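You operate a simulated robot arm through the tools that you are given. There is no shell and no other tool.

The job below is to be done with a simulated robot arm. You get a single attempt, and the scene is never put back.

## Task
Open the bench fridge drawer, put the scoop in the inside of the bench fridge drawer, then shut the drawer. Open the middle service bench drawer, take the lamp from the top of the spare bench and leave it in the inside of the middle service bench drawer, then shut the drawer. Stack the bottle that says "buffer" from the top of the spare bench on top of the bottle labelled "rinse". Open the insert drawer, put the clear lens in the inside of the insert drawer and shut the drawer again. Pull the white bench drawer open. Any order will do. Set down upright: lamp.
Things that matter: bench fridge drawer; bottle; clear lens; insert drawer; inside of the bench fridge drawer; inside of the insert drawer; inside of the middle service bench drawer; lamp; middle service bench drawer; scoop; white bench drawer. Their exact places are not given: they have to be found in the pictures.

The check looks at the end state, three seconds after you hand in, the way a careful person would. Anything else that was tipped, shoved, dropped, spilled or broken makes it a failure.

## Robot
A 6-joint arm with a four-finger gripper on a trunk, on a base that moves. Base frame: it is fixed to the floor where the robot stands at the start and does not move with it; the origin is under the middle of the robot, x ahead of it, y to its left, z up. Units: mm, degrees, N and s.
With the tool pointing down near the work surface it reaches from about 180 to 900 mm from the robot's upright axis, wherever it stands. Its first joint turns from -166.0 to 166.0 degrees. Places, roughly: bench fridge drawer [700, -200, 600]; bottle [-750, 1250, 1000]; clear lens (3x3x2 cm) [700, 2000, 900]; insert drawer [-1200, -1500, 800]; inside of the bench fridge drawer [700, -200, 600]; inside of the insert drawer [-1200, -1600, 800]; inside of the middle service bench drawer [700, 2400, 700]; lamp (5x5x7 cm) [-700, 1400, 900]; middle service bench drawer [600, 2400, 700]; scoop (15x4x3 cm) [-400, 1300, 900]; white bench drawer [-8800, 2200, 700]. Payload 3.43 kg.
Tool frame: the origin (TCP) lies between the finger pads and is the grasp point; the fingertips stand 30 mm ahead of it; z points along the fingers, y is the line along which they close. The gripper opens to 120 mm; its body begins 85 mm behind the TCP.
Orientation is told as [roll, pitch, yaw] about the base's x, y, z axes, in that order, counted from this pose: with the fingers straight down and closing along the base's y, the tool's x points along the base's -x, its y along +y and its z along -z.

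## Interface
- The arm moves only by the tool drive_tool. Its argument "targets" is a list that holds one entry, the list of rows, each a list of 7 numbers: the shift along the tool's x, y, z in mm, then the turn, a rotation vector about the tool's x, y, z in degrees, then the finger opening in mm, from 0 to 120. In form: [[[dx, dy, dz, ax, ay, az, claw], ...]]. A call has 1 to 20 rows; each row is the pose to reach, as a shift and turn from the pose commanded when the call began, along the tool's axes at that moment. Rows are played at 5 a second. More than 50 mm and 8.6 degrees between two rows, or a gripper value outside its range, and nothing of the call is played. Where a pose cannot be reached the arm comes as near as it can. A force on the tool above 40 N (or 10 N above the force at the start of the call, whichever is more), or a blocked arm, ends the call early, and 0.2 s more pass. The fingers move at their own pace (about 136.2 mm/s each) and stop on an object; they squeeze with about 31 N. The grip force told is the motor's: it shows also when the fingers shut on nothing. Time passes only in rows, and 0.2 s behind the last, so rows that repeat a pose let the fingers close. It gives the time, the measured TCP pose, the force on the tool (base axes), the opening and the grip force at its end, in the units of the frame above (readings bear some noise), with the torque about the TCP (base axes, N m) and any sound that the robot's microphone picked up.
- Cameras (640 x 400 px; columns grow to the right, rows downward): "scene" is now at [48.4, 162.1, 1465]; the picture's right is [-0.48, -0.88, 0.00], its down [-0.65, 0.36, -0.66] and it looks along [0.58, -0.32, -0.75] (base axes); focal length 253 px, centre (320, 200). "wrist" rides on the gripper at [71, -17, -121] in the tool frame; the picture's right is [0.23, 0.97, 0.00], its down [-0.81, 0.19, -0.55] and it looks along [-0.54, 0.13, 0.83] (tool axes); focal length 275 px, centre (320, 200).
- snapshot(camera): a new picture of that camera. The clock stands still meanwhile.
- lift_body(by): moves the trunk up (or, below 0, down) by that many mm; the arm and the scene camera ride with it, the base frame stays. It gives what a move gives, with no picture.
- roll_base(legs): drives the robot by 1 to 6 legs, each [ahead, left, turn to the left] in mm, mm and degrees, along the robot's own axes; the way and the turn of a leg run together, so that a leg with both is an arc; at most 1500 mm and 180 degrees a leg. The arm and the cameras ride along, it lands a little off, and it stops where it bumps. It gives what a move gives.
- turn_head(pan, tilt): turns the head with the scene camera to pan (to the left, within 120 degrees either way) and tilt (down, from -29 to 69), counted from straight ahead of the robot. It gives what a move gives.
- probe_pixels(camera, pixels): there is no depth. For up to 12 entries [column, row, z] of the newest picture of that camera ("zoom" is the newest enlarged one), the place [x, y] in the base frame at which the ray of that pixel passes the height z, good to about 2 mm. The clock stands still meanwhile.
- zoom(camera, box): a new picture of the part [left, top, right, bottom] of that camera's present view, enlarged. The clock stands still meanwhile.
- close_job(): hands the job in; it is judged then, once.

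Open the gripper and draw the arm clear of the work before you hand the job in, unless the task says otherwise.

The tools are called by a JSON object that holds its "op" and its "data". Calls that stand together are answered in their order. drive_tool: Moves the arm, as the interface text tells. Its arguments: {"type":"object","properties":{"targets":{"type":"array","items":{"type":"array","items":{"type":"array","items":{"type":"number"}}}}},"required":["targets"]} The other tools are called the same way: lift_body (by) moves the trunk up or down; roll_base (legs) drives the base; turn_head (pan, tilt) turns the head that bears the scene camera; snapshot (camera) takes a picture; probe_pixels (camera, pixels) gives the place at which the rays of pixels pass given heights; zoom (camera, box) takes an enlarged picture of a part of a camera's view; close_job () hands the job in.

At the start:

```text
clock: 0.0
position: [544.1, -59.9, 1044.2]
orientation: [0.0, 0.1, 0.0]
contact_force: [-0.2, -0.5, 0.2]
wrist_torque: [-0.05, 0.0, 0.0]
gripper_width: 120.1
grasp_force: 0.0
trunk travel left (down, up): [-50.0, 490.0]
robot x, y, heading: [0.3, 3.4, -0.1]
head pan, tilt (commanded): [-28.8, 48.3]
```

scene: 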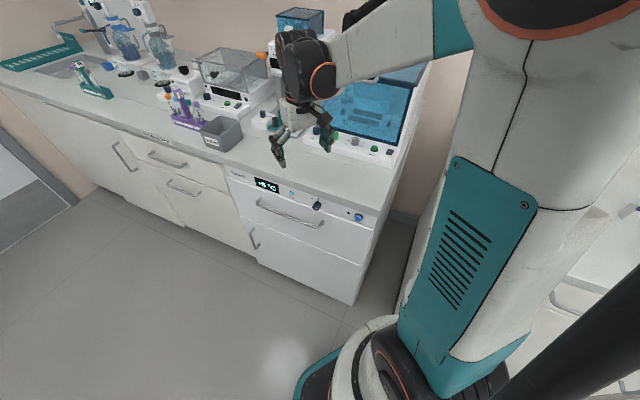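
wrist: 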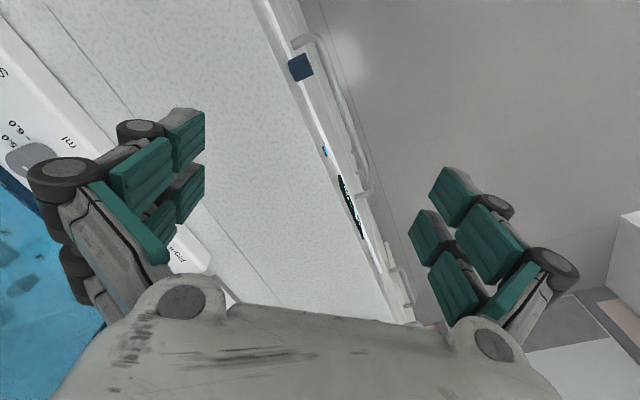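

The scene picture shows the bench fridge drawer (handle near pixel 290,213) ahead on the right. I turn the head to look around before moving anything.

{"op": "turn_head", "data": {"pan": 0, "tilt": 30}}

{"op": "snapshot", "data": {"camera": "scene"}}

{"op": "turn_head", "data": {"pan": 60, "tilt": 30}}

{"op": "snapshot", "data": {"camera": "scene"}}

{"op": "turn_head", "data": {"pan": 118, "tilt": 30}}

{"op": "snapshot", "data": {"camera": "scene"}}

{"op": "turn_head", "data": {"pan": -110, "tilt": 30}}

{"op": "snapshot", "data": {"camera": "scene"}}

```text
clock: 0.9
position: [543.6, -59.8, 1044.2]
orientation: [0.1, 0.0, 0.0]
contact_force: [0.2, 0.0, 0.9]
wrist_torque: [-0.04, 0.0, 0.03]
gripper_width: 119.7
grasp_force: 0.0
trunk travel left (down, up): [-50.0, 490.0]
robot x, y, heading: [-1.5, -2.4, 0.0]
head pan, tilt (commanded): [0.0, 30.0]
```

```text
taken
```

scene: 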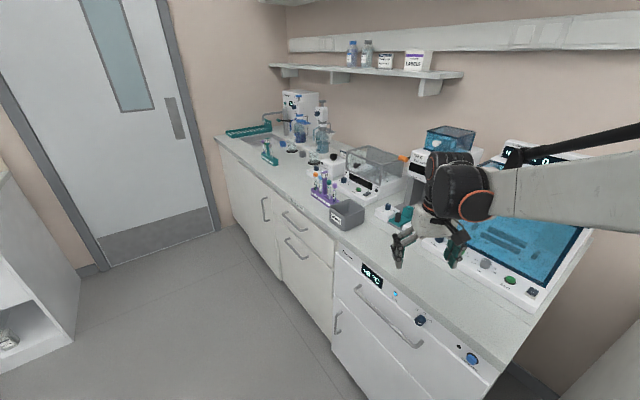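

```text
clock: 2.2
position: [545.2, -59.0, 1043.1]
orientation: [0.0, 0.0, 0.0]
contact_force: [-0.1, -0.1, -0.3]
wrist_torque: [0.0, 0.0, -0.02]
gripper_width: 119.9
grasp_force: 0.2
trunk travel left (down, up): [-50.0, 490.0]
robot x, y, heading: [-1.7, 1.6, -0.1]
head pan, tilt (commanded): [60.0, 30.0]
```

```text
taken
```

scene: 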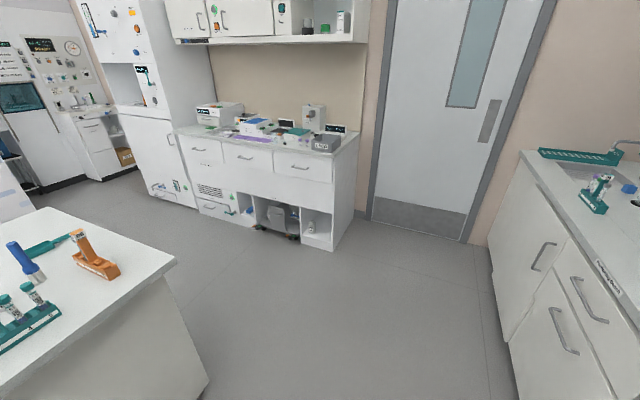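

```text
clock: 3.5
position: [544.8, -58.7, 1044.7]
orientation: [0.1, 0.0, 0.0]
contact_force: [0.7, 0.3, 0.7]
wrist_torque: [0.02, -0.02, 0.01]
gripper_width: 120.0
grasp_force: 0.0
trunk travel left (down, up): [-50.0, 490.0]
robot x, y, heading: [1.3, 1.3, -0.1]
head pan, tilt (commanded): [118.0, 30.0]
```

```text
taken
```

scene: 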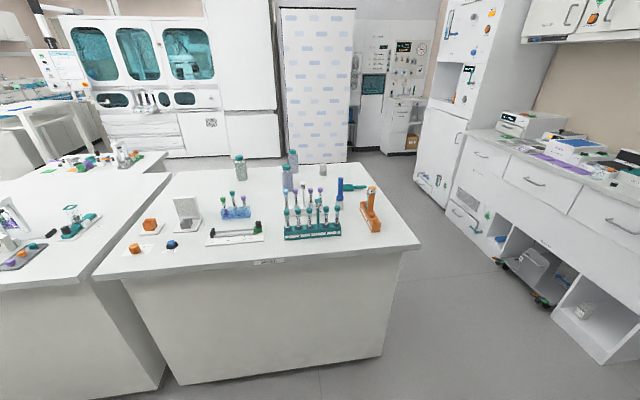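

```text
clock: 6.8
position: [544.2, -57.7, 1045.4]
orientation: [0.0, 0.0, 0.1]
contact_force: [-0.6, -0.5, 0.1]
wrist_torque: [0.02, -0.01, 0.02]
gripper_width: 120.1
grasp_force: 0.1
trunk travel left (down, up): [-50.0, 490.0]
robot x, y, heading: [-0.7, 0.8, -0.1]
head pan, tilt (commanded): [-110.0, 30.0]
```

```text
taken
```

scene: 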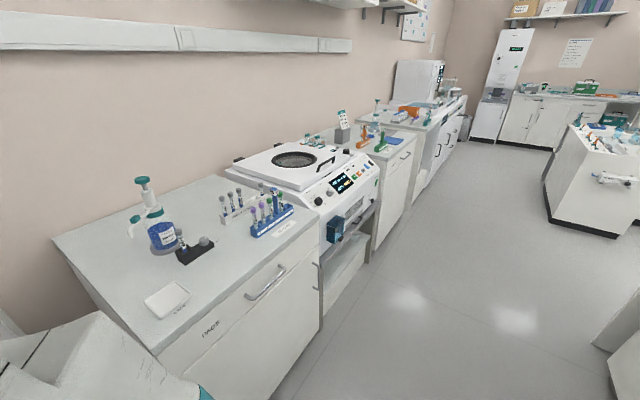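

The pictures show the island (probably the spare bench) to the left-behind of the robot, with bottles, tube racks and small items. I turn back to it and zoom in to identify the scoop, lamp and bottles.

{"op": "turn_head", "data": {"pan": 115, "tilt": 30}}

{"op": "zoom", "data": {"camera": "scene", "box": [240, 130, 440, 255]}}

{"op": "zoom", "data": {"camera": "scene", "box": [80, 140, 280, 265]}}

```text
clock: 10.0
position: [544.5, -58.4, 1044.8]
orientation: [0.0, -0.1, 0.0]
contact_force: [0.3, -1.2, 1.1]
wrist_torque: [0.03, -0.01, -0.01]
gripper_width: 119.8
grasp_force: 0.1
trunk travel left (down, up): [-50.0, 490.0]
robot x, y, heading: [-0.8, 1.2, -0.1]
head pan, tilt (commanded): [115.0, 30.0]
```

```text
3.20 times, centred on (340, 192) of scene
```

zoom: 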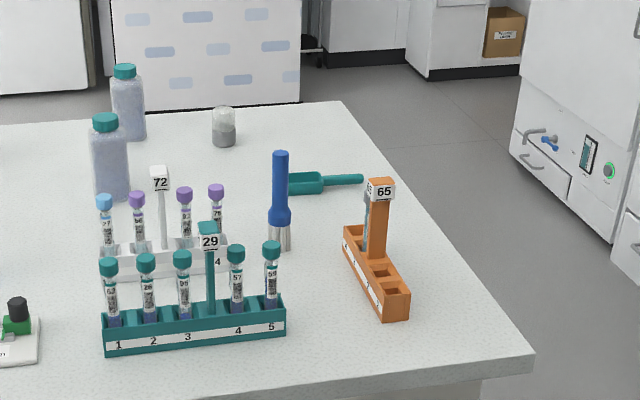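

```text
3.20 times, centred on (180, 202) of scene
```

zoom: 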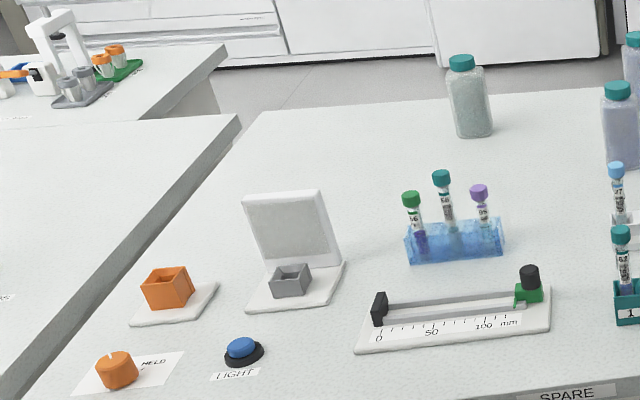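

Zoom shows a teal scoop, three bottles, a small glass jar (maybe the lamp) and the bench label "SPARE". I take a fresh overview and probe positions at the bench-top height.

{"op": "snapshot", "data": {"camera": "scene"}}

{"op": "zoom", "data": {"camera": "scene", "box": [220, 140, 380, 240]}}

```text
taken
```

scene: 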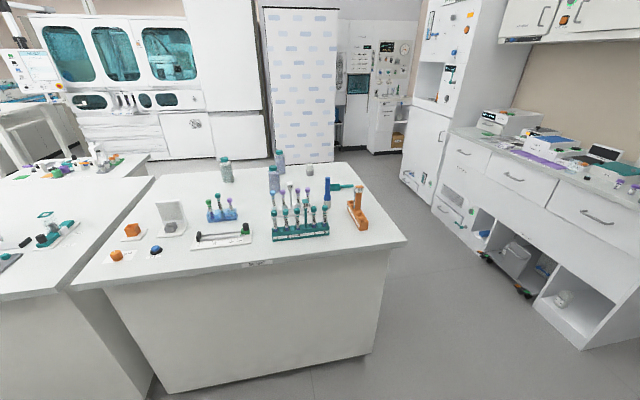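

```text
4.00 times, centred on (300, 190) of scene
```

zoom: 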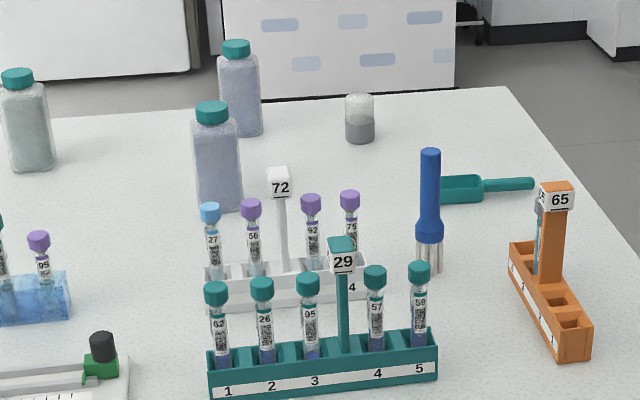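

I probe the scoop (485,190), jar (360,140), bottle bases (238,134), (218,210), (28,168) in the zoom at several heights.

{"op": "probe_pixels", "data": {"camera": "zoom", "pixels": [[485, 195, 900], [360, 138, 900], [238, 132, 900], [218, 208, 900], [28, 168, 900], [320, 370, 900], [550, 340, 900], [432, 265, 900], [505, 88, 900], [635, 290, 900]]}}

{"op": "probe_pixels", "data": {"camera": "scene", "pixels": [[407, 238, 900], [70, 290, 900], [153, 177, 900], [347, 163, 900], [117, 257, 900], [155, 250, 900], [132, 238, 900], [172, 234, 900], [225, 235, 900], [260, 265, 860]]}}

```text
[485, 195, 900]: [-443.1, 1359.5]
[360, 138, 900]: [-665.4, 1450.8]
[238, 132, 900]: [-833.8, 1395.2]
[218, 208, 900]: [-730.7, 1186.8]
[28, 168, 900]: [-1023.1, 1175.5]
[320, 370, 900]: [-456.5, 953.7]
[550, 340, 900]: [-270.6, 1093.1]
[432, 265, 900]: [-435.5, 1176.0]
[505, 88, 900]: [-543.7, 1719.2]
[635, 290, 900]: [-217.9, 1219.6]
```

```text
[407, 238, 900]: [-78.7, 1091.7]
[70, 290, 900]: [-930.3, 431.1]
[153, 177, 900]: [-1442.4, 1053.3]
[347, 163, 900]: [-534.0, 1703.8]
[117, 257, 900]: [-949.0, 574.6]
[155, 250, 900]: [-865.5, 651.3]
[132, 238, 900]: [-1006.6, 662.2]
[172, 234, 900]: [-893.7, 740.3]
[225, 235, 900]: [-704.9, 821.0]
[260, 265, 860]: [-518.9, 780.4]
```

Lamp candidate is at about (-665,1451), scoop about (-443,1360), bottles at (-731,1187), (-834,1395), (-1023,1176). Now I look back at the bench fridge drawer to measure its handle.

{"op": "turn_head", "data": {"pan": -20, "tilt": 50}}

{"op": "snapshot", "data": {"camera": "scene"}}

{"op": "zoom", "data": {"camera": "scene", "box": [200, 130, 440, 280]}}

```text
clock: 12.1
position: [544.1, -58.6, 1044.4]
orientation: [0.0, -0.1, 0.0]
contact_force: [-0.4, 0.0, -0.8]
wrist_torque: [-0.01, -0.02, 0.0]
gripper_width: 120.0
grasp_force: 0.0
trunk travel left (down, up): [-50.0, 490.0]
robot x, y, heading: [-2.6, -2.1, -0.1]
head pan, tilt (commanded): [-20.0, 50.0]
```

```text
taken
```

scene: 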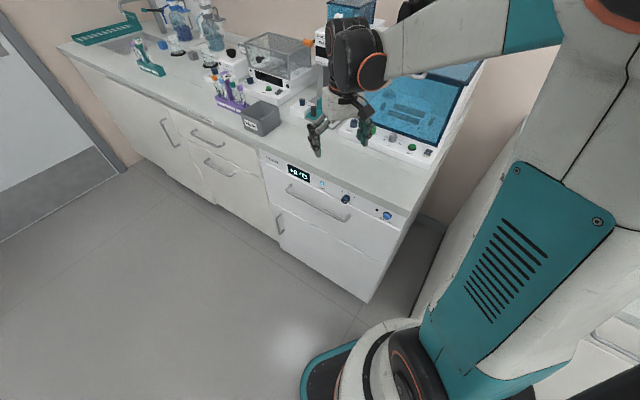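

```text
2.67 times, centred on (320, 205) of scene
```

zoom: 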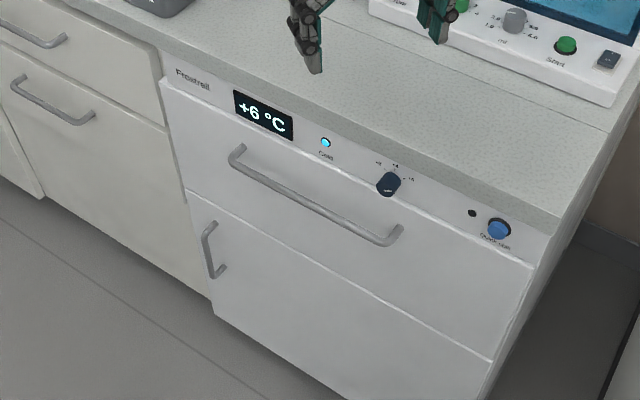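

The fridge drawer's bar handle runs from zoom (237,150) to (400,235). I probe these at several heights to triangulate with the geometry.

{"op": "probe_pixels", "data": {"camera": "zoom", "pixels": [[237, 152, 750], [237, 152, 700], [237, 152, 650], [400, 235, 750], [400, 235, 700], [400, 235, 650], [165, 75, 880], [165, 75, 850], [565, 232, 880], [565, 232, 850], [555, 215, 900], [100, 5, 900]]}}

{"op": "probe_pixels", "data": {"camera": "zoom", "pixels": [[210, 300, 100], [350, 398, 100], [490, 360, 500], [533, 265, 800], [187, 190, 600], [160, 80, 800], [187, 190, 500], [490, 360, 400]]}}

```text
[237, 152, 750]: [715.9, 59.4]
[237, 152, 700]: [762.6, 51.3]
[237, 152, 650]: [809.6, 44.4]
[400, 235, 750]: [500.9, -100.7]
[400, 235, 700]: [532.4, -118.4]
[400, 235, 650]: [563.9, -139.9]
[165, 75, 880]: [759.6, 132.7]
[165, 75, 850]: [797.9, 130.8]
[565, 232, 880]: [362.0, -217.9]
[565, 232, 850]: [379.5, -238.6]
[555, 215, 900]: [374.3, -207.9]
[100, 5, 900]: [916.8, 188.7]
```

```text
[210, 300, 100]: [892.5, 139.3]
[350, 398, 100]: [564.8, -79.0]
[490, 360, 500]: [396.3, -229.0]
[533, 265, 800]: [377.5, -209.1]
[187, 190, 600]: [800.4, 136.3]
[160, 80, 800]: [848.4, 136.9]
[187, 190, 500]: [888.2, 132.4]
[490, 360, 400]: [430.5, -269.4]
```

Probing shows the bench front runs along direction about (0.8, 0.6), so the room is rotated ~37° from the base frame. I back off from the bench, turn right 53° to face the fridge drawer squarely, and slide left to line up with it.

{"op": "roll_base", "data": {"legs": [[-150, 200, 0], [0, 0, -53.1]]}}

{"op": "turn_head", "data": {"pan": 30, "tilt": 40}}

{"op": "snapshot", "data": {"camera": "scene"}}

```text
clock: 16.3
position: [133.7, -266.4, 1043.7]
orientation: [0.0, 0.0, -52.8]
contact_force: [0.6, -0.7, 0.1]
wrist_torque: [0.02, -0.02, 0.02]
gripper_width: 120.0
grasp_force: 0.0
trunk travel left (down, up): [-50.0, 490.0]
robot x, y, heading: [-145.1, 204.2, -52.7]
head pan, tilt (commanded): [-20.0, 50.0]
```

```text
clock: 17.5
position: [132.9, -266.0, 1043.6]
orientation: [-0.1, 0.0, -52.7]
contact_force: [0.1, -0.2, -0.2]
wrist_torque: [0.01, -0.02, 0.01]
gripper_width: 120.1
grasp_force: 0.1
trunk travel left (down, up): [-50.0, 490.0]
robot x, y, heading: [-148.9, 203.2, -52.7]
head pan, tilt (commanded): [30.0, 40.0]
```

```text
taken
```

scene: 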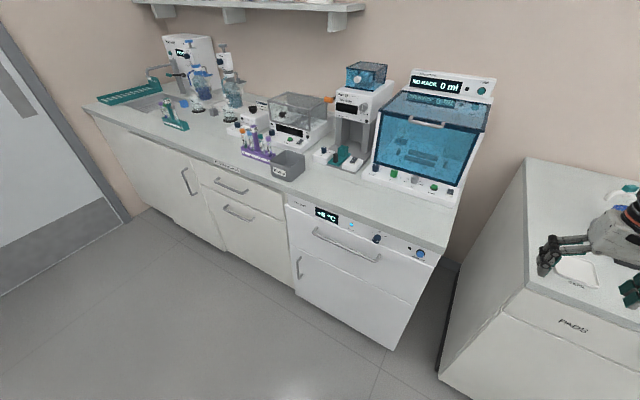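

The handle is now visible at scene pixels (315,231)–(380,260). I probe it at several heights to triangulate against the earlier picture.

{"op": "zoom", "data": {"camera": "scene", "box": [270, 180, 450, 292]}}

```text
3.56 times, centred on (360, 236) of scene
```

zoom: 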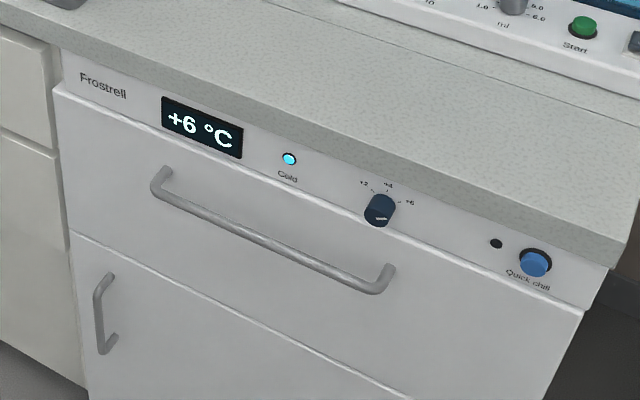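

{"op": "probe_pixels", "data": {"camera": "zoom", "pixels": [[158, 190, 760], [158, 190, 720], [158, 190, 680], [380, 288, 760], [380, 288, 720], [380, 288, 680], [166, 170, 720], [392, 266, 720], [610, 266, 860], [610, 266, 900], [628, 200, 900], [268, 240, 720]]}}

```text
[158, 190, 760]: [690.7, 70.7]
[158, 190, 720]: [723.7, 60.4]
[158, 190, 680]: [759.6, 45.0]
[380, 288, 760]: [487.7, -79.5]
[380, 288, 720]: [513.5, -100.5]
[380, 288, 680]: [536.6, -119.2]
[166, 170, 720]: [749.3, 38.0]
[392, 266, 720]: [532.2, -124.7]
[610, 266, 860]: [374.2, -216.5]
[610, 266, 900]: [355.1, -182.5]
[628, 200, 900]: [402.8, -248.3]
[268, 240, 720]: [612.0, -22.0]
```

Triangulation baseline is short, so I slide left about 470 mm to stand squarely before the drawer and look again.

{"op": "roll_base", "data": {"legs": [[0, 470, -0.4]]}}

{"op": "turn_head", "data": {"pan": 5, "tilt": 50}}

{"op": "snapshot", "data": {"camera": "scene"}}

{"op": "snapshot", "data": {"camera": "wrist"}}

```text
clock: 20.3
position: [505.8, 17.1, 1043.8]
orientation: [-0.1, -0.1, -52.9]
contact_force: [0.0, -1.2, -1.1]
wrist_torque: [0.0, -0.04, 0.04]
gripper_width: 119.7
grasp_force: 0.1
trunk travel left (down, up): [-50.0, 490.0]
robot x, y, heading: [223.8, 486.6, -52.6]
head pan, tilt (commanded): [30.0, 40.0]
```

```text
clock: 21.2
position: [505.6, 15.4, 1045.7]
orientation: [0.0, 0.0, -53.0]
contact_force: [-0.1, 0.0, 0.0]
wrist_torque: [-0.02, 0.0, -0.04]
gripper_width: 119.9
grasp_force: 0.1
trunk travel left (down, up): [-50.0, 490.0]
robot x, y, heading: [224.9, 486.5, -53.0]
head pan, tilt (commanded): [5.0, 50.0]
```

```text
taken
```

scene: 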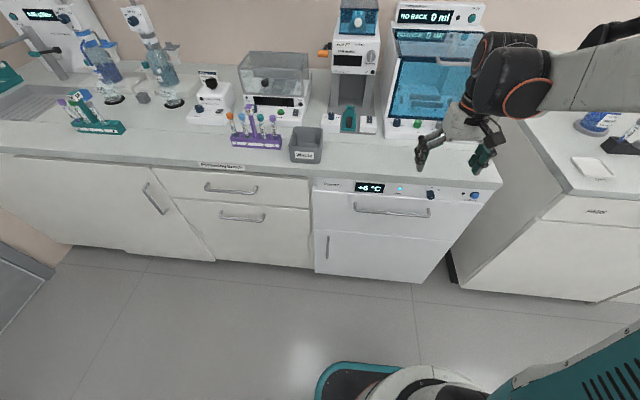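

```text
taken
```

wrist: 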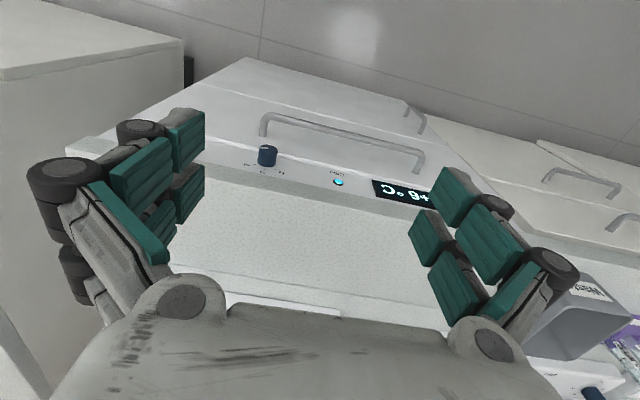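

Both cameras now see the handle: scene (354,208)–(430,214), wrist (262,118)–(422,172). I zoom the scene and probe both.

{"op": "zoom", "data": {"camera": "scene", "box": [304, 165, 504, 290]}}

{"op": "probe_pixels", "data": {"camera": "wrist", "pixels": [[264, 117, 760], [264, 117, 720], [264, 117, 680], [424, 154, 760], [424, 154, 720], [424, 154, 680], [262, 134, 720], [419, 172, 720], [344, 134, 760], [344, 134, 720], [344, 134, 680]]}}

```text
3.20 times, centred on (404, 228) of scene
```

zoom: 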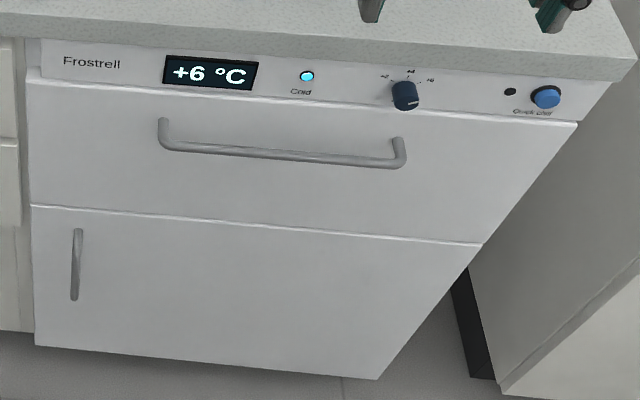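

```text
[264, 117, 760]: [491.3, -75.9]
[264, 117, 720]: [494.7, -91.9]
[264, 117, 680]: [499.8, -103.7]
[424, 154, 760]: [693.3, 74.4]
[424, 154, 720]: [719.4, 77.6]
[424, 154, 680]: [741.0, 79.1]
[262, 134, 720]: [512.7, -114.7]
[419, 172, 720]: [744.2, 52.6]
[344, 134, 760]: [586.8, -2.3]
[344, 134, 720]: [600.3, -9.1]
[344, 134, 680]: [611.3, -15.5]
```

{"op": "probe_pixels", "data": {"camera": "zoom", "pixels": [[162, 147, 760], [162, 147, 720], [162, 147, 680], [402, 164, 760], [402, 164, 720], [402, 164, 680], [280, 156, 760], [280, 156, 720], [280, 156, 680], [163, 125, 720], [398, 142, 720]]}}

```text
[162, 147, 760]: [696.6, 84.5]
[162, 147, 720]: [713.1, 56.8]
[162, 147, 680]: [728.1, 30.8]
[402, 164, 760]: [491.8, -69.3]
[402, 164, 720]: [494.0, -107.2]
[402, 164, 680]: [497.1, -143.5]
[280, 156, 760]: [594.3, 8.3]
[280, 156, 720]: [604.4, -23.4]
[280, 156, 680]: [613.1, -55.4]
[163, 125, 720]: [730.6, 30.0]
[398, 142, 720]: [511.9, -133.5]
```

Triangulation puts the bar at about u≈476, v≈-359, z≈749 (room axes u=(0.8,0.6), v=(-0.6,0.8)). I now pitch the tool to horizontal in free space, backing off 60 mm.

{"op": "drive_tool", "data": {"targets": [[[5, 0, 0, 0, -7.5, 0, 120], [10, 0, 0, 0, -15, 0, 120], [15, 0, 0, 0, -22.5, 0, 120], [20, 0, 0, 0, -30, 0, 120], [25, 0, 0, 0, -37.5, 0, 120], [30, 0, 0, 0, -45, 0, 120], [35, 0, 0, 0, -52.5, 0, 120], [40, 0, 0, 0, -60, 0, 120], [45, 0, 0, 0, -67.5, 0, 120], [50, 0, 0, 0, -75, 0, 120], [55, 0, 0, 0, -82.5, 0, 120], [60, 0, 0, 0, -90, 0, 120]]]}}

```text
clock: 23.8
position: [470.9, 60.3, 1103.7]
orientation: [0.4, -89.8, -53.3]
contact_force: [-1.5, 0.6, 0.4]
wrist_torque: [0.02, -0.01, 0.01]
gripper_width: 120.0
grasp_force: 0.1
out of reach, approached as far as the arm can: row 11, 12
trunk travel left (down, up): [-50.0, 490.0]
robot x, y, heading: [224.1, 484.3, -52.8]
head pan, tilt (commanded): [5.0, 50.0]
```

The last rows were out of reach at this radius (ended at z 1104). I take a scene picture to see the arm's configuration.

{"op": "turn_head", "data": {"pan": -15, "tilt": 35}}

{"op": "snapshot", "data": {"camera": "scene"}}

{"op": "snapshot", "data": {"camera": "wrist"}}

```text
clock: 24.6
position: [470.3, 61.0, 1102.1]
orientation: [-0.9, -89.8, -52.0]
contact_force: [0.4, 0.0, -0.5]
wrist_torque: [-0.01, 0.01, 0.03]
gripper_width: 120.0
grasp_force: 0.1
trunk travel left (down, up): [-50.0, 490.0]
robot x, y, heading: [225.2, 486.7, -52.9]
head pan, tilt (commanded): [-15.0, 35.0]
```

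```text
taken
```

scene: 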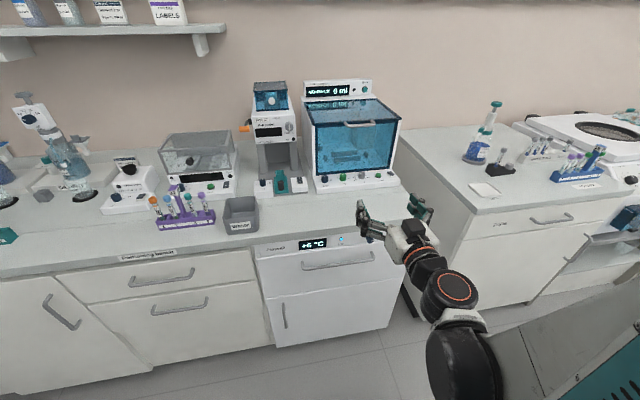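

```text
taken
```

wrist: 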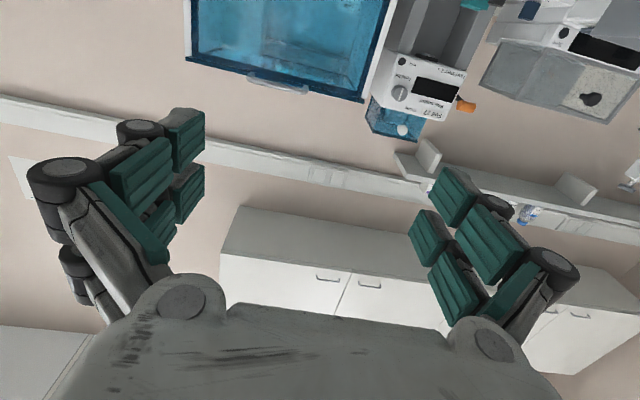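

The arm is quite folded at this radius. I back the base off 100 mm so the arm works further out, then lower the tool.

{"op": "roll_base", "data": {"legs": [[-110, 0, 0]]}}

{"op": "drive_tool", "data": {"targets": [[[20, 5, 20, 0, 0, 0, 120], [50, 15, 40, 0, 0, 0, 120], [80, 25, 60, 0, 0, 0, 120], [110, 35, 80, 0, 0, 0, 120], [140, 45, 100, 0, 0, 0, 120], [170, 50, 110, 0, 0, 0, 120], [200, 55, 120, 0, 0, 0, 120], [240, 60, 120, 0, 0, 0, 120], [280, 60, 120, 0, 0, 0, 120]]]}}

```text
clock: 25.8
position: [405.1, 147.6, 1102.5]
orientation: [-0.9, -89.9, -51.9]
contact_force: [0.4, -0.1, 0.2]
wrist_torque: [0.02, 0.0, 0.05]
gripper_width: 119.8
grasp_force: 0.1
trunk travel left (down, up): [-50.0, 490.0]
robot x, y, heading: [161.1, 573.7, -53.0]
head pan, tilt (commanded): [-15.0, 35.0]
```

```text
clock: 27.8
position: [613.7, -24.5, 988.0]
orientation: [87.9, -82.6, -140.6]
contact_force: [-0.4, 0.8, 1.7]
wrist_torque: [0.1, -0.03, 0.0]
gripper_width: 119.3
grasp_force: 0.1
out of reach, approached as far as the arm can: row 1, 2, 3, 4, 5, 6, 7, 8, 9
trunk travel left (down, up): [-50.0, 490.0]
robot x, y, heading: [160.7, 574.5, -52.8]
head pan, tilt (commanded): [-15.0, 35.0]
```

The arm stopped short at z 988 with the tool slightly tilted; I need to understand the arm geometry. I look at the arm itself with the head.

{"op": "turn_head", "data": {"pan": -45, "tilt": 30}}

{"op": "snapshot", "data": {"camera": "scene"}}

{"op": "turn_head", "data": {"pan": -75, "tilt": 55}}

{"op": "snapshot", "data": {"camera": "scene"}}

{"op": "turn_head", "data": {"pan": -15, "tilt": 50}}

{"op": "snapshot", "data": {"camera": "scene"}}

{"op": "snapshot", "data": {"camera": "wrist"}}

```text
clock: 28.8
position: [613.5, -23.2, 989.1]
orientation: [87.5, -82.6, -140.4]
contact_force: [-0.1, -0.7, 0.2]
wrist_torque: [0.0, 0.03, 0.01]
gripper_width: 120.2
grasp_force: 0.1
trunk travel left (down, up): [-50.0, 490.0]
robot x, y, heading: [162.8, 573.5, -52.9]
head pan, tilt (commanded): [-45.0, 30.0]
```

```text
taken
```

scene: 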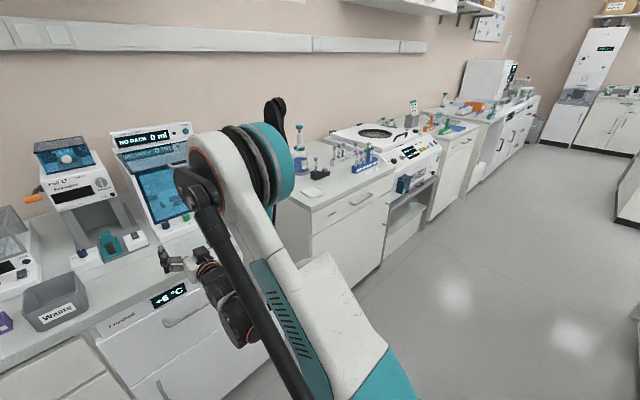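

```text
clock: 29.7
position: [612.5, -22.6, 988.8]
orientation: [87.6, -82.7, -140.4]
contact_force: [0.1, -0.7, -0.3]
wrist_torque: [0.01, 0.01, 0.01]
gripper_width: 120.0
grasp_force: 0.1
trunk travel left (down, up): [-50.0, 490.0]
robot x, y, heading: [160.5, 571.8, -52.9]
head pan, tilt (commanded): [-75.0, 55.0]
```

```text
taken
```

scene: 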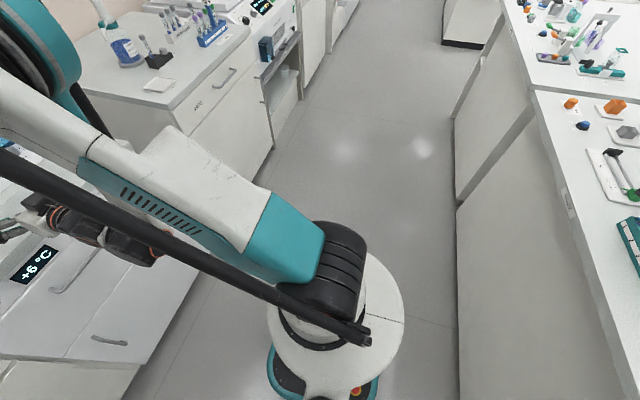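

```text
clock: 31.0
position: [613.5, -22.3, 988.0]
orientation: [87.7, -82.5, -140.4]
contact_force: [0.8, 0.4, 0.0]
wrist_torque: [-0.04, -0.02, 0.0]
gripper_width: 120.0
grasp_force: 0.0
trunk travel left (down, up): [-50.0, 490.0]
robot x, y, heading: [157.5, 575.0, -52.9]
head pan, tilt (commanded): [-15.0, 50.0]
```

```text
taken
```

scene: 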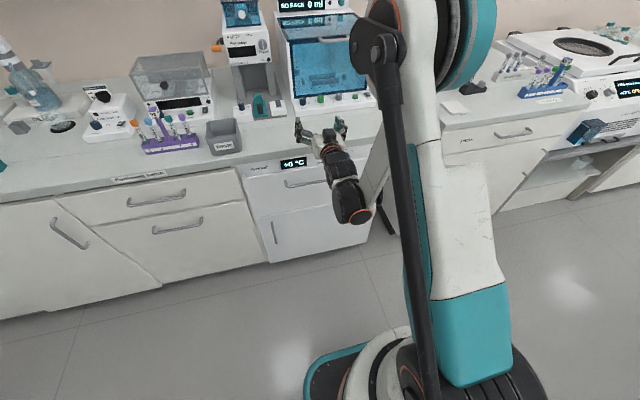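

```text
taken
```

wrist: 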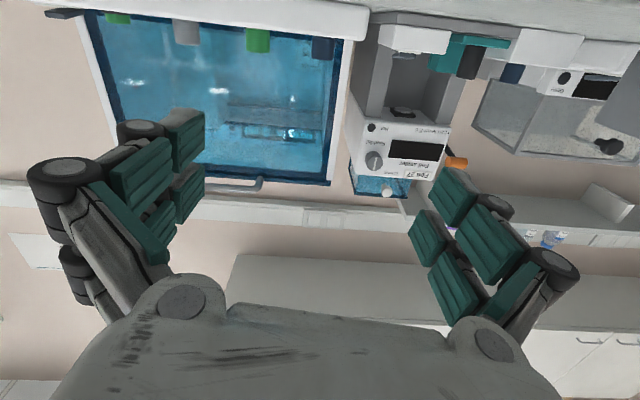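

This is a floor-mounted industrial arm with a tall lower link; a fully horizontal tool low and close in is out of reach. I bring the tool back up and to a 45° downward tilt, which should be comfortable.

{"op": "drive_tool", "data": {"targets": [[[-45, 0, 0, 0, 7.5, 0, 120], [-90, 0, 0, 0, 15, 0, 120], [-135, 0, 0, 0, 22.5, 0, 120], [-180, 0, 0, 0, 30, 0, 120], [-225, 0, 0, 0, 37.5, 0, 120], [-270, 0, 0, 0, 45, 0, 120]]]}}

```text
clock: 32.4
position: [611.1, -19.9, 1265.0]
orientation: [0.1, -44.7, -52.8]
contact_force: [0.3, 0.2, 0.0]
wrist_torque: [0.02, 0.0, 0.0]
gripper_width: 120.3
grasp_force: 0.0
trunk travel left (down, up): [-50.0, 490.0]
robot x, y, heading: [162.2, 571.3, -52.9]
head pan, tilt (commanded): [-15.0, 50.0]
```

The commanded pose tracks the reached pose; tilt is now 45°. I rotate the gripper 90° about its axis (fingers closing vertically) while coming back and down in front of the bench.

{"op": "drive_tool", "data": {"targets": [[[32, 0, 10, 0, 0, 7.5, 120], [65, 0, 21, 0, 0, 15, 120], [97, 0, 32, 0, 0, 22.5, 120], [130, 0, 42, 0, 0, 30, 120], [162, 0, 53, 0, 0, 37.5, 120], [194, 0, 63, 0, 0, 45, 120], [227, 0, 74, 0, 0, 52.5, 120], [259, 0, 85, 0, 0, 60, 120], [292, 0, 95, 0, 0, 67.5, 120], [324, 0, 106, 0, 0, 75, 120], [356, 0, 116, 0, 0, 82.5, 120], [389, 0, 127, 0, 0, 90, 120]]]}}

{"op": "snapshot", "data": {"camera": "scene"}}

{"op": "snapshot", "data": {"camera": "wrist"}}

```text
clock: 35.0
position: [496.6, 127.2, 900.7]
orientation: [45.0, 0.1, -142.9]
contact_force: [-0.1, 0.7, -0.4]
wrist_torque: [0.0, -0.03, 0.01]
gripper_width: 119.9
grasp_force: 0.1
trunk travel left (down, up): [-50.0, 490.0]
robot x, y, heading: [160.5, 570.7, -53.1]
head pan, tilt (commanded): [-15.0, 50.0]
```

```text
taken
```

scene: 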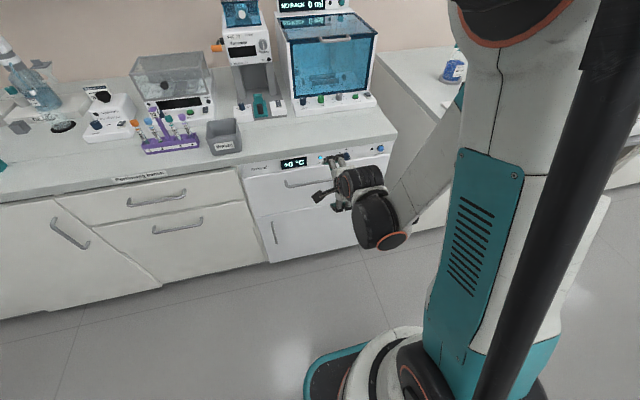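

```text
taken
```

wrist: 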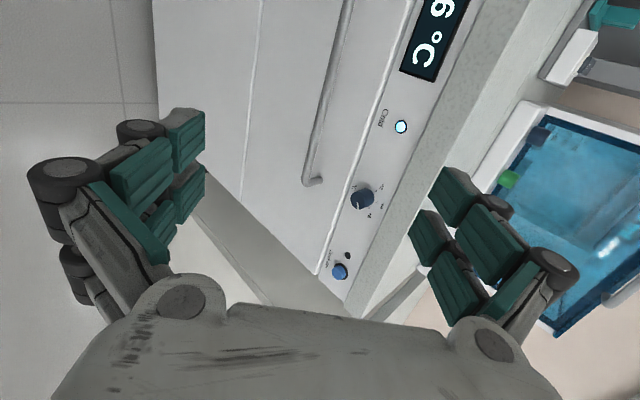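

The tool is exactly at 45° tilt with fingers closing vertically, TCP at u≈474, v≈-196, z≈901. I reduce the tilt to 20° and lower toward handle height to test reach.

{"op": "drive_tool", "data": {"targets": [[[0, -9, 30, -6.25, 0, 0, 120], [0, -18, 60, -12.5, 0, 0, 120], [0, -27, 90, -18.75, 0, 0, 120], [0, -35.4, 120.2, -25, 0, 0, 120]]]}}

{"op": "snapshot", "data": {"camera": "wrist"}}

{"op": "snapshot", "data": {"camera": "scene"}}

```text
clock: 36.0
position: [604.4, -7.7, 906.6]
orientation: [69.6, 0.0, -142.7]
contact_force: [0.3, -0.1, -0.2]
wrist_torque: [0.02, 0.0, 0.03]
gripper_width: 119.5
grasp_force: 0.1
out of reach, approached as far as the arm can: row 1, 2, 3, 4
trunk travel left (down, up): [-50.0, 490.0]
robot x, y, heading: [158.9, 572.9, -52.7]
head pan, tilt (commanded): [-15.0, 50.0]
```

```text
taken
```

wrist: 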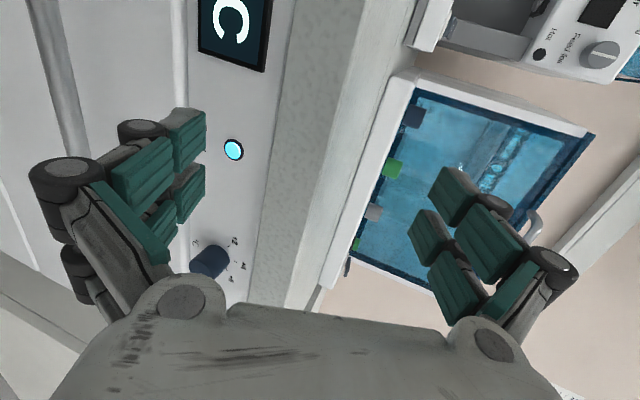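

```text
taken
```

scene: 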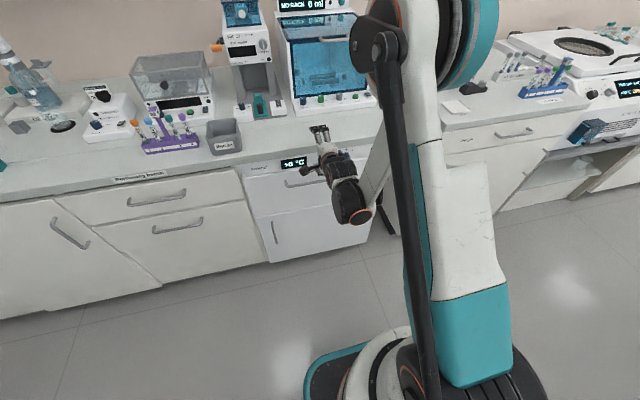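

Tilt 20° is only reachable at about 732 mm ahead and z 906. I lower the trunk 50 mm, and probe the base's footprint pixels to know how far I may back up.

{"op": "lift_body", "data": {"by": -50}}

{"op": "turn_head", "data": {"pan": -100, "tilt": 60}}

{"op": "snapshot", "data": {"camera": "scene"}}

{"op": "turn_head", "data": {"pan": 0, "tilt": 69}}

{"op": "snapshot", "data": {"camera": "scene"}}

```text
clock: 36.9
position: [604.2, -7.2, 856.7]
orientation: [69.5, 0.0, -142.8]
contact_force: [-0.7, 0.4, -0.6]
wrist_torque: [0.02, -0.02, -0.02]
gripper_width: 119.7
grasp_force: 0.2
trunk travel left (down, up): [0.0, 540.0]
robot x, y, heading: [160.9, 575.3, -53.0]
head pan, tilt (commanded): [-15.0, 50.0]
```

```text
clock: 38.5
position: [603.5, -7.3, 857.6]
orientation: [69.6, 0.0, -142.8]
contact_force: [0.5, 0.4, 0.2]
wrist_torque: [0.0, 0.02, -0.01]
gripper_width: 120.1
grasp_force: 0.0
trunk travel left (down, up): [0.0, 540.0]
robot x, y, heading: [158.6, 575.0, -53.0]
head pan, tilt (commanded): [-100.0, 60.0]
```

```text
taken
```

scene: 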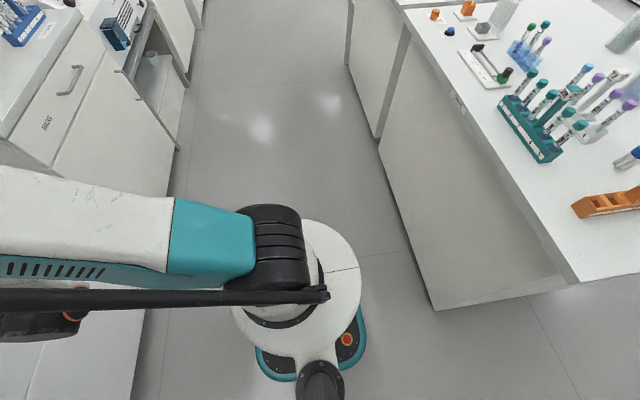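

```text
clock: 40.3
position: [604.0, -7.2, 858.8]
orientation: [69.5, -0.1, -142.8]
contact_force: [0.2, -0.2, -0.4]
wrist_torque: [0.01, 0.02, 0.04]
gripper_width: 120.2
grasp_force: 0.0
trunk travel left (down, up): [0.0, 540.0]
robot x, y, heading: [161.4, 572.7, -52.9]
head pan, tilt (commanded): [0.0, 68.8]
```

```text
taken
```

scene: 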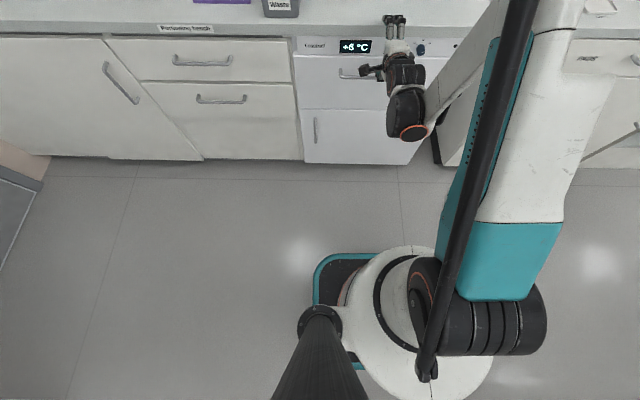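

The footprint of the base is visible: teal edge at (345,256) front and (316,290) left; I probe these and the floor line at the bench foot.

{"op": "probe_pixels", "data": {"camera": "scene", "pixels": [[345, 256, 60], [345, 256, 120], [316, 290, 60], [316, 290, 120], [430, 247, 200], [490, 380, 200], [250, 160, 0], [380, 165, 0], [378, 74, 750], [345, 76, 750]]}}

```text
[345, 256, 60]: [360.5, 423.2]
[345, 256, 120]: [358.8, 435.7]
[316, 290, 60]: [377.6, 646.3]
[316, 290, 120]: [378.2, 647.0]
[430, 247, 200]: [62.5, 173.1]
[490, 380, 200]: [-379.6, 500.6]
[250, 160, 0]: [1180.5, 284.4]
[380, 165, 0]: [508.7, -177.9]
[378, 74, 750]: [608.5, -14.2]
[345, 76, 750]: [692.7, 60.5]
```

The base's front edge is about 240 mm ahead of its centre and its left edge about 220 mm, so I can back to v≈590 safely (spare bench edge at v≈905). I roll back 230 mm, then bring the tool to 45° tilt before the handle.

{"op": "roll_base", "data": {"legs": [[-230, 0, 0]]}}

{"op": "drive_tool", "data": {"targets": [[[0, 6, 34, 6.25, 0, 0, 120], [0, 12, 67, 12.5, 0, 0, 120], [0, 18, 101, 18.75, 0, 0, 120], [0, 24.6, 134.8, 25, 0, 0, 120]]]}}

{"op": "snapshot", "data": {"camera": "wrist"}}

{"op": "snapshot", "data": {"camera": "scene"}}

```text
clock: 42.0
position: [463.9, 176.7, 857.3]
orientation: [69.7, 0.0, -142.9]
contact_force: [-0.1, 0.2, 0.1]
wrist_torque: [0.03, 0.0, -0.01]
gripper_width: 119.9
grasp_force: 0.1
trunk travel left (down, up): [0.0, 540.0]
robot x, y, heading: [17.6, 758.6, -52.9]
head pan, tilt (commanded): [0.0, 68.8]
```

```text
clock: 43.0
position: [545.0, 69.6, 832.8]
orientation: [44.5, 0.1, -142.9]
contact_force: [-0.3, 0.6, -0.7]
wrist_torque: [0.0, 0.01, 0.0]
gripper_width: 119.8
grasp_force: 0.2
trunk travel left (down, up): [0.0, 540.0]
robot x, y, heading: [20.8, 754.5, -53.0]
head pan, tilt (commanded): [0.0, 68.8]
```

```text
taken
```

wrist: 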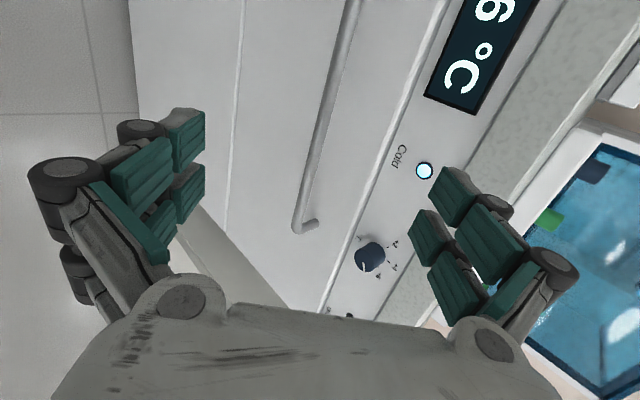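

```text
taken
```

scene: 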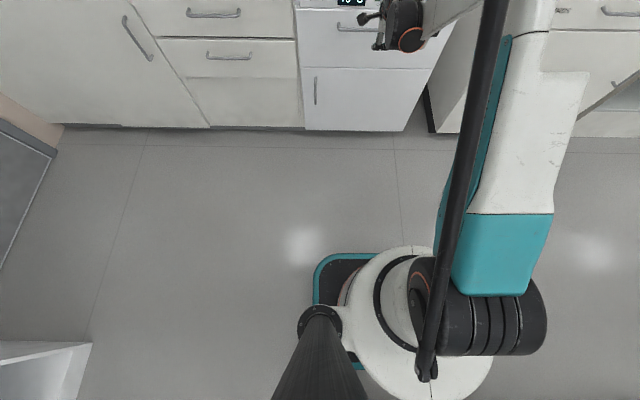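

The bar crosses the wrist view near (326,118), right on the tool axis. I probe that pixel at several heights to refine the handle's height and depth.

{"op": "probe_pixels", "data": {"camera": "wrist", "pixels": [[326, 118, 770], [326, 118, 750], [326, 118, 730], [326, 118, 710], [304, 225, 750], [304, 225, 730], [350, 20, 750], [350, 20, 730], [316, 222, 750], [316, 222, 730]]}}

```text
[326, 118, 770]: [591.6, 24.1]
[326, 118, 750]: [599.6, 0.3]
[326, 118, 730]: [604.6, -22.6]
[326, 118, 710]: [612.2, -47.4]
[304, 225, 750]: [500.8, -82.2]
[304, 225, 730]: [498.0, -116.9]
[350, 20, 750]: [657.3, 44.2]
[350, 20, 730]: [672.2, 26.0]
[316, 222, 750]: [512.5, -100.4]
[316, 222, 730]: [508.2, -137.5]
```

Three rays agree on the bar at v≈-357, z≈752, front face about 33 mm behind it. I move to a 30°-tilt pre-grasp 60 mm short of the bar with fingers at 44 mm.

{"op": "drive_tool", "data": {"targets": [[[0, -4, 20, -5, 0, 0, 80], [0, -8, 40, -10, 0, 0, 44], [-2, -12.1, 59.7, -14.5, 0, 0, 44], [-2, -12.1, 59.7, -14.5, 0, 0, 44]]]}}

{"op": "snapshot", "data": {"camera": "wrist"}}

```text
clock: 44.0
position: [564.7, 39.6, 781.7]
orientation: [59.0, 0.0, -142.9]
contact_force: [0.7, -0.1, 0.2]
wrist_torque: [-0.01, 0.0, 0.04]
gripper_width: 44.1
grasp_force: 0.1
trunk travel left (down, up): [0.0, 540.0]
robot x, y, heading: [24.0, 756.7, -52.8]
head pan, tilt (commanded): [0.0, 68.8]
```

```text
taken
```

wrist: 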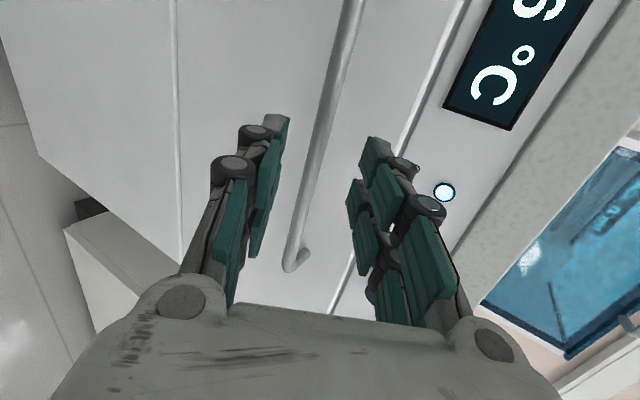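

The bar runs between the two finger sets near (320,144), as predicted. I advance 42 mm along the tool axis.

{"op": "drive_tool", "data": {"targets": [[[0, 0, 14, 0, 0, 0, 44], [0, 0, 28, 0, 0, 0, 44], [0, 0, 42, 0, 0, 0, 44]]]}}

{"op": "snapshot", "data": {"camera": "wrist"}}

```text
clock: 44.8
position: [586.6, 11.8, 760.5]
orientation: [59.2, 0.0, -142.8]
contact_force: [0.8, -0.2, 0.4]
wrist_torque: [-0.01, -0.01, 0.01]
gripper_width: 43.9
grasp_force: 0.1
trunk travel left (down, up): [0.0, 540.0]
robot x, y, heading: [24.4, 755.2, -53.0]
head pan, tilt (commanded): [0.0, 68.8]
```

```text
taken
```

wrist: 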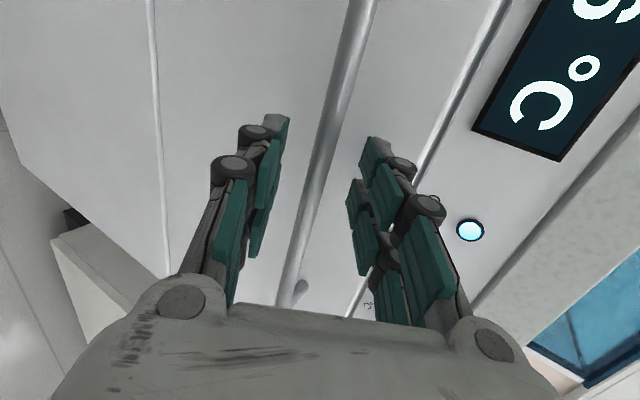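

The bar is between the fingers with no contact force. I close the gripper on the bar.

{"op": "drive_tool", "data": {"targets": [[[0, 0, 0, 0, 0, 0, 0], [0, 0, 0, 0, 0, 0, 0], [0, 0, 0, 0, 0, 0, 0]]]}}

```text
clock: 45.6
position: [586.9, 12.6, 758.2]
orientation: [59.0, 0.1, -142.9]
contact_force: [-4.5, 8.2, -12.0]
wrist_torque: [0.93, -0.86, -0.47]
gripper_width: 11.5
grasp_force: 45.4
trunk travel left (down, up): [0.0, 540.0]
robot x, y, heading: [20.7, 761.4, -52.8]
head pan, tilt (commanded): [0.0, 68.8]
```

Gripped the bar at 11.5 mm opening. I start pulling back along +v, 60 mm in small rows.

{"op": "drive_tool", "data": {"targets": [[[0, -7.7, -12.9, 0, 0, 0, 0], [0, -15.4, -25.7, 0, 0, 0, 0], [0, -23.2, -38.6, 0, 0, 0, 0], [0, -30.9, -51.4, 0, 0, 0, 0]]]}}

{"op": "snapshot", "data": {"camera": "wrist"}}

```text
clock: 46.6
position: [551.4, 60.0, 759.7]
orientation: [58.9, -0.1, -142.8]
contact_force: [4.6, 3.7, -23.4]
wrist_torque: [0.97, -0.61, -0.73]
gripper_width: 11.9
grasp_force: 44.5
trunk travel left (down, up): [0.0, 540.0]
robot x, y, heading: [17.4, 759.2, -53.0]
head pan, tilt (commanded): [0.0, 68.8]
```

```text
taken
```

wrist: 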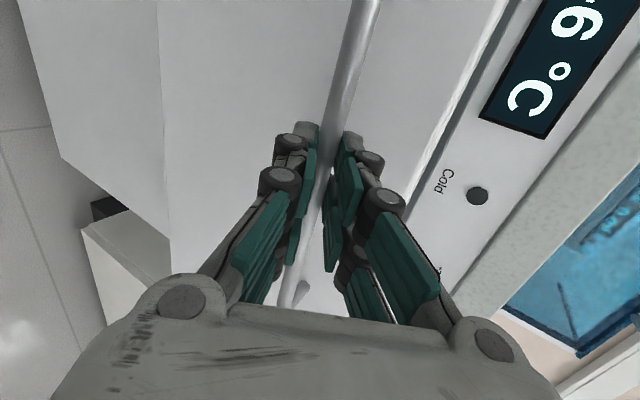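

The drawer followed about 60 mm (v now ≈-283), with a 23 N downward load on the tool, so I'm slightly high. I continue pulling 78 mm while steepening the tilt by 25° about the bar and easing down 4 mm.

{"op": "drive_tool", "data": {"targets": [[[0, -6.3, -10.6, 4.2, 0, 0, 0], [0, -12.5, -21.1, 8.4, 0, 0, 0], [0, -18.8, -31.5, 12.6, 0, 0, 0], [0, -25, -41.7, 16.8, 0, 0, 0], [0, -30.4, -52.4, 21, 0, 0, 0], [0, -35.9, -63, 25.2, 0, 0, 0]]]}}

{"op": "snapshot", "data": {"camera": "wrist"}}

```text
clock: 48.0
position: [507.3, 120.4, 764.5]
orientation: [33.9, 0.1, -142.7]
contact_force: [19.4, 14.5, 17.4]
wrist_torque: [1.05, -1.93, -0.83]
gripper_width: 11.6
grasp_force: 45.0
trunk travel left (down, up): [0.0, 540.0]
robot x, y, heading: [19.0, 757.5, -52.9]
head pan, tilt (commanded): [0.0, 68.8]
```

```text
taken
```

wrist: 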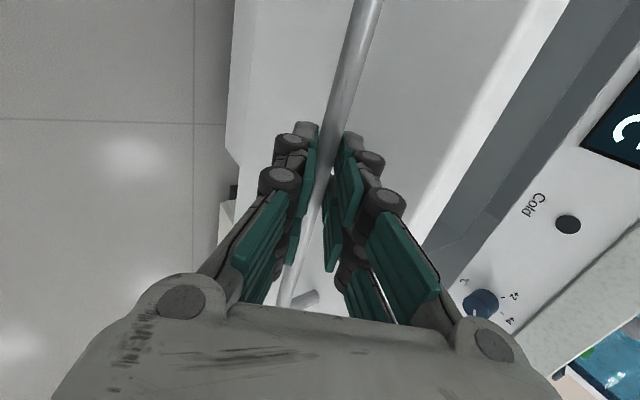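

The drawer is open ~140 mm with its interior starting to show. I keep pulling another ~100 mm at this tilt, easing 2 mm up and 3 mm left to unload the lateral force.

{"op": "drive_tool", "data": {"targets": [[[2, -12.7, -11, 0, 0, 0, 0], [2, -26.5, -20.3, 0, 0, 0, 0], [3, -40.3, -29.6, 0, 0, 0, 0], [3, -54.1, -38.9, 0, 0, 0, 0], [3, -68, -48.2, 0, 0, 0, 0], [3, -81.8, -57.6, 0, 0, 0, 0]]]}}

{"op": "snapshot", "data": {"camera": "wrist"}}

{"op": "turn_head", "data": {"pan": -5, "tilt": 50}}

{"op": "snapshot", "data": {"camera": "scene"}}

```text
clock: 49.4
position: [449.3, 201.7, 764.6]
orientation: [34.0, 0.0, -142.8]
contact_force: [23.9, 18.4, 4.1]
wrist_torque: [0.71, -0.88, -1.41]
gripper_width: 11.6
grasp_force: 45.0
trunk travel left (down, up): [0.0, 540.0]
robot x, y, heading: [22.6, 757.6, -52.6]
head pan, tilt (commanded): [0.0, 68.8]
```

```text
taken
```

wrist: 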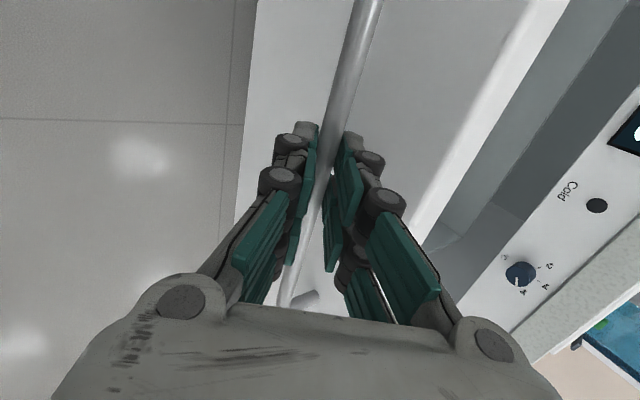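

```text
clock: 50.2
position: [449.8, 199.8, 765.1]
orientation: [33.9, 0.0, -142.8]
contact_force: [26.2, 20.7, 0.8]
wrist_torque: [0.84, -1.14, -1.18]
gripper_width: 11.6
grasp_force: 44.5
trunk travel left (down, up): [0.0, 540.0]
robot x, y, heading: [19.4, 756.2, -53.0]
head pan, tilt (commanded): [-5.0, 50.0]
```

```text
taken
```

scene: 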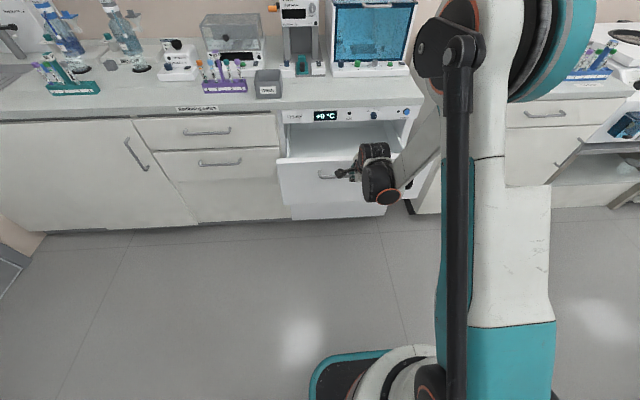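

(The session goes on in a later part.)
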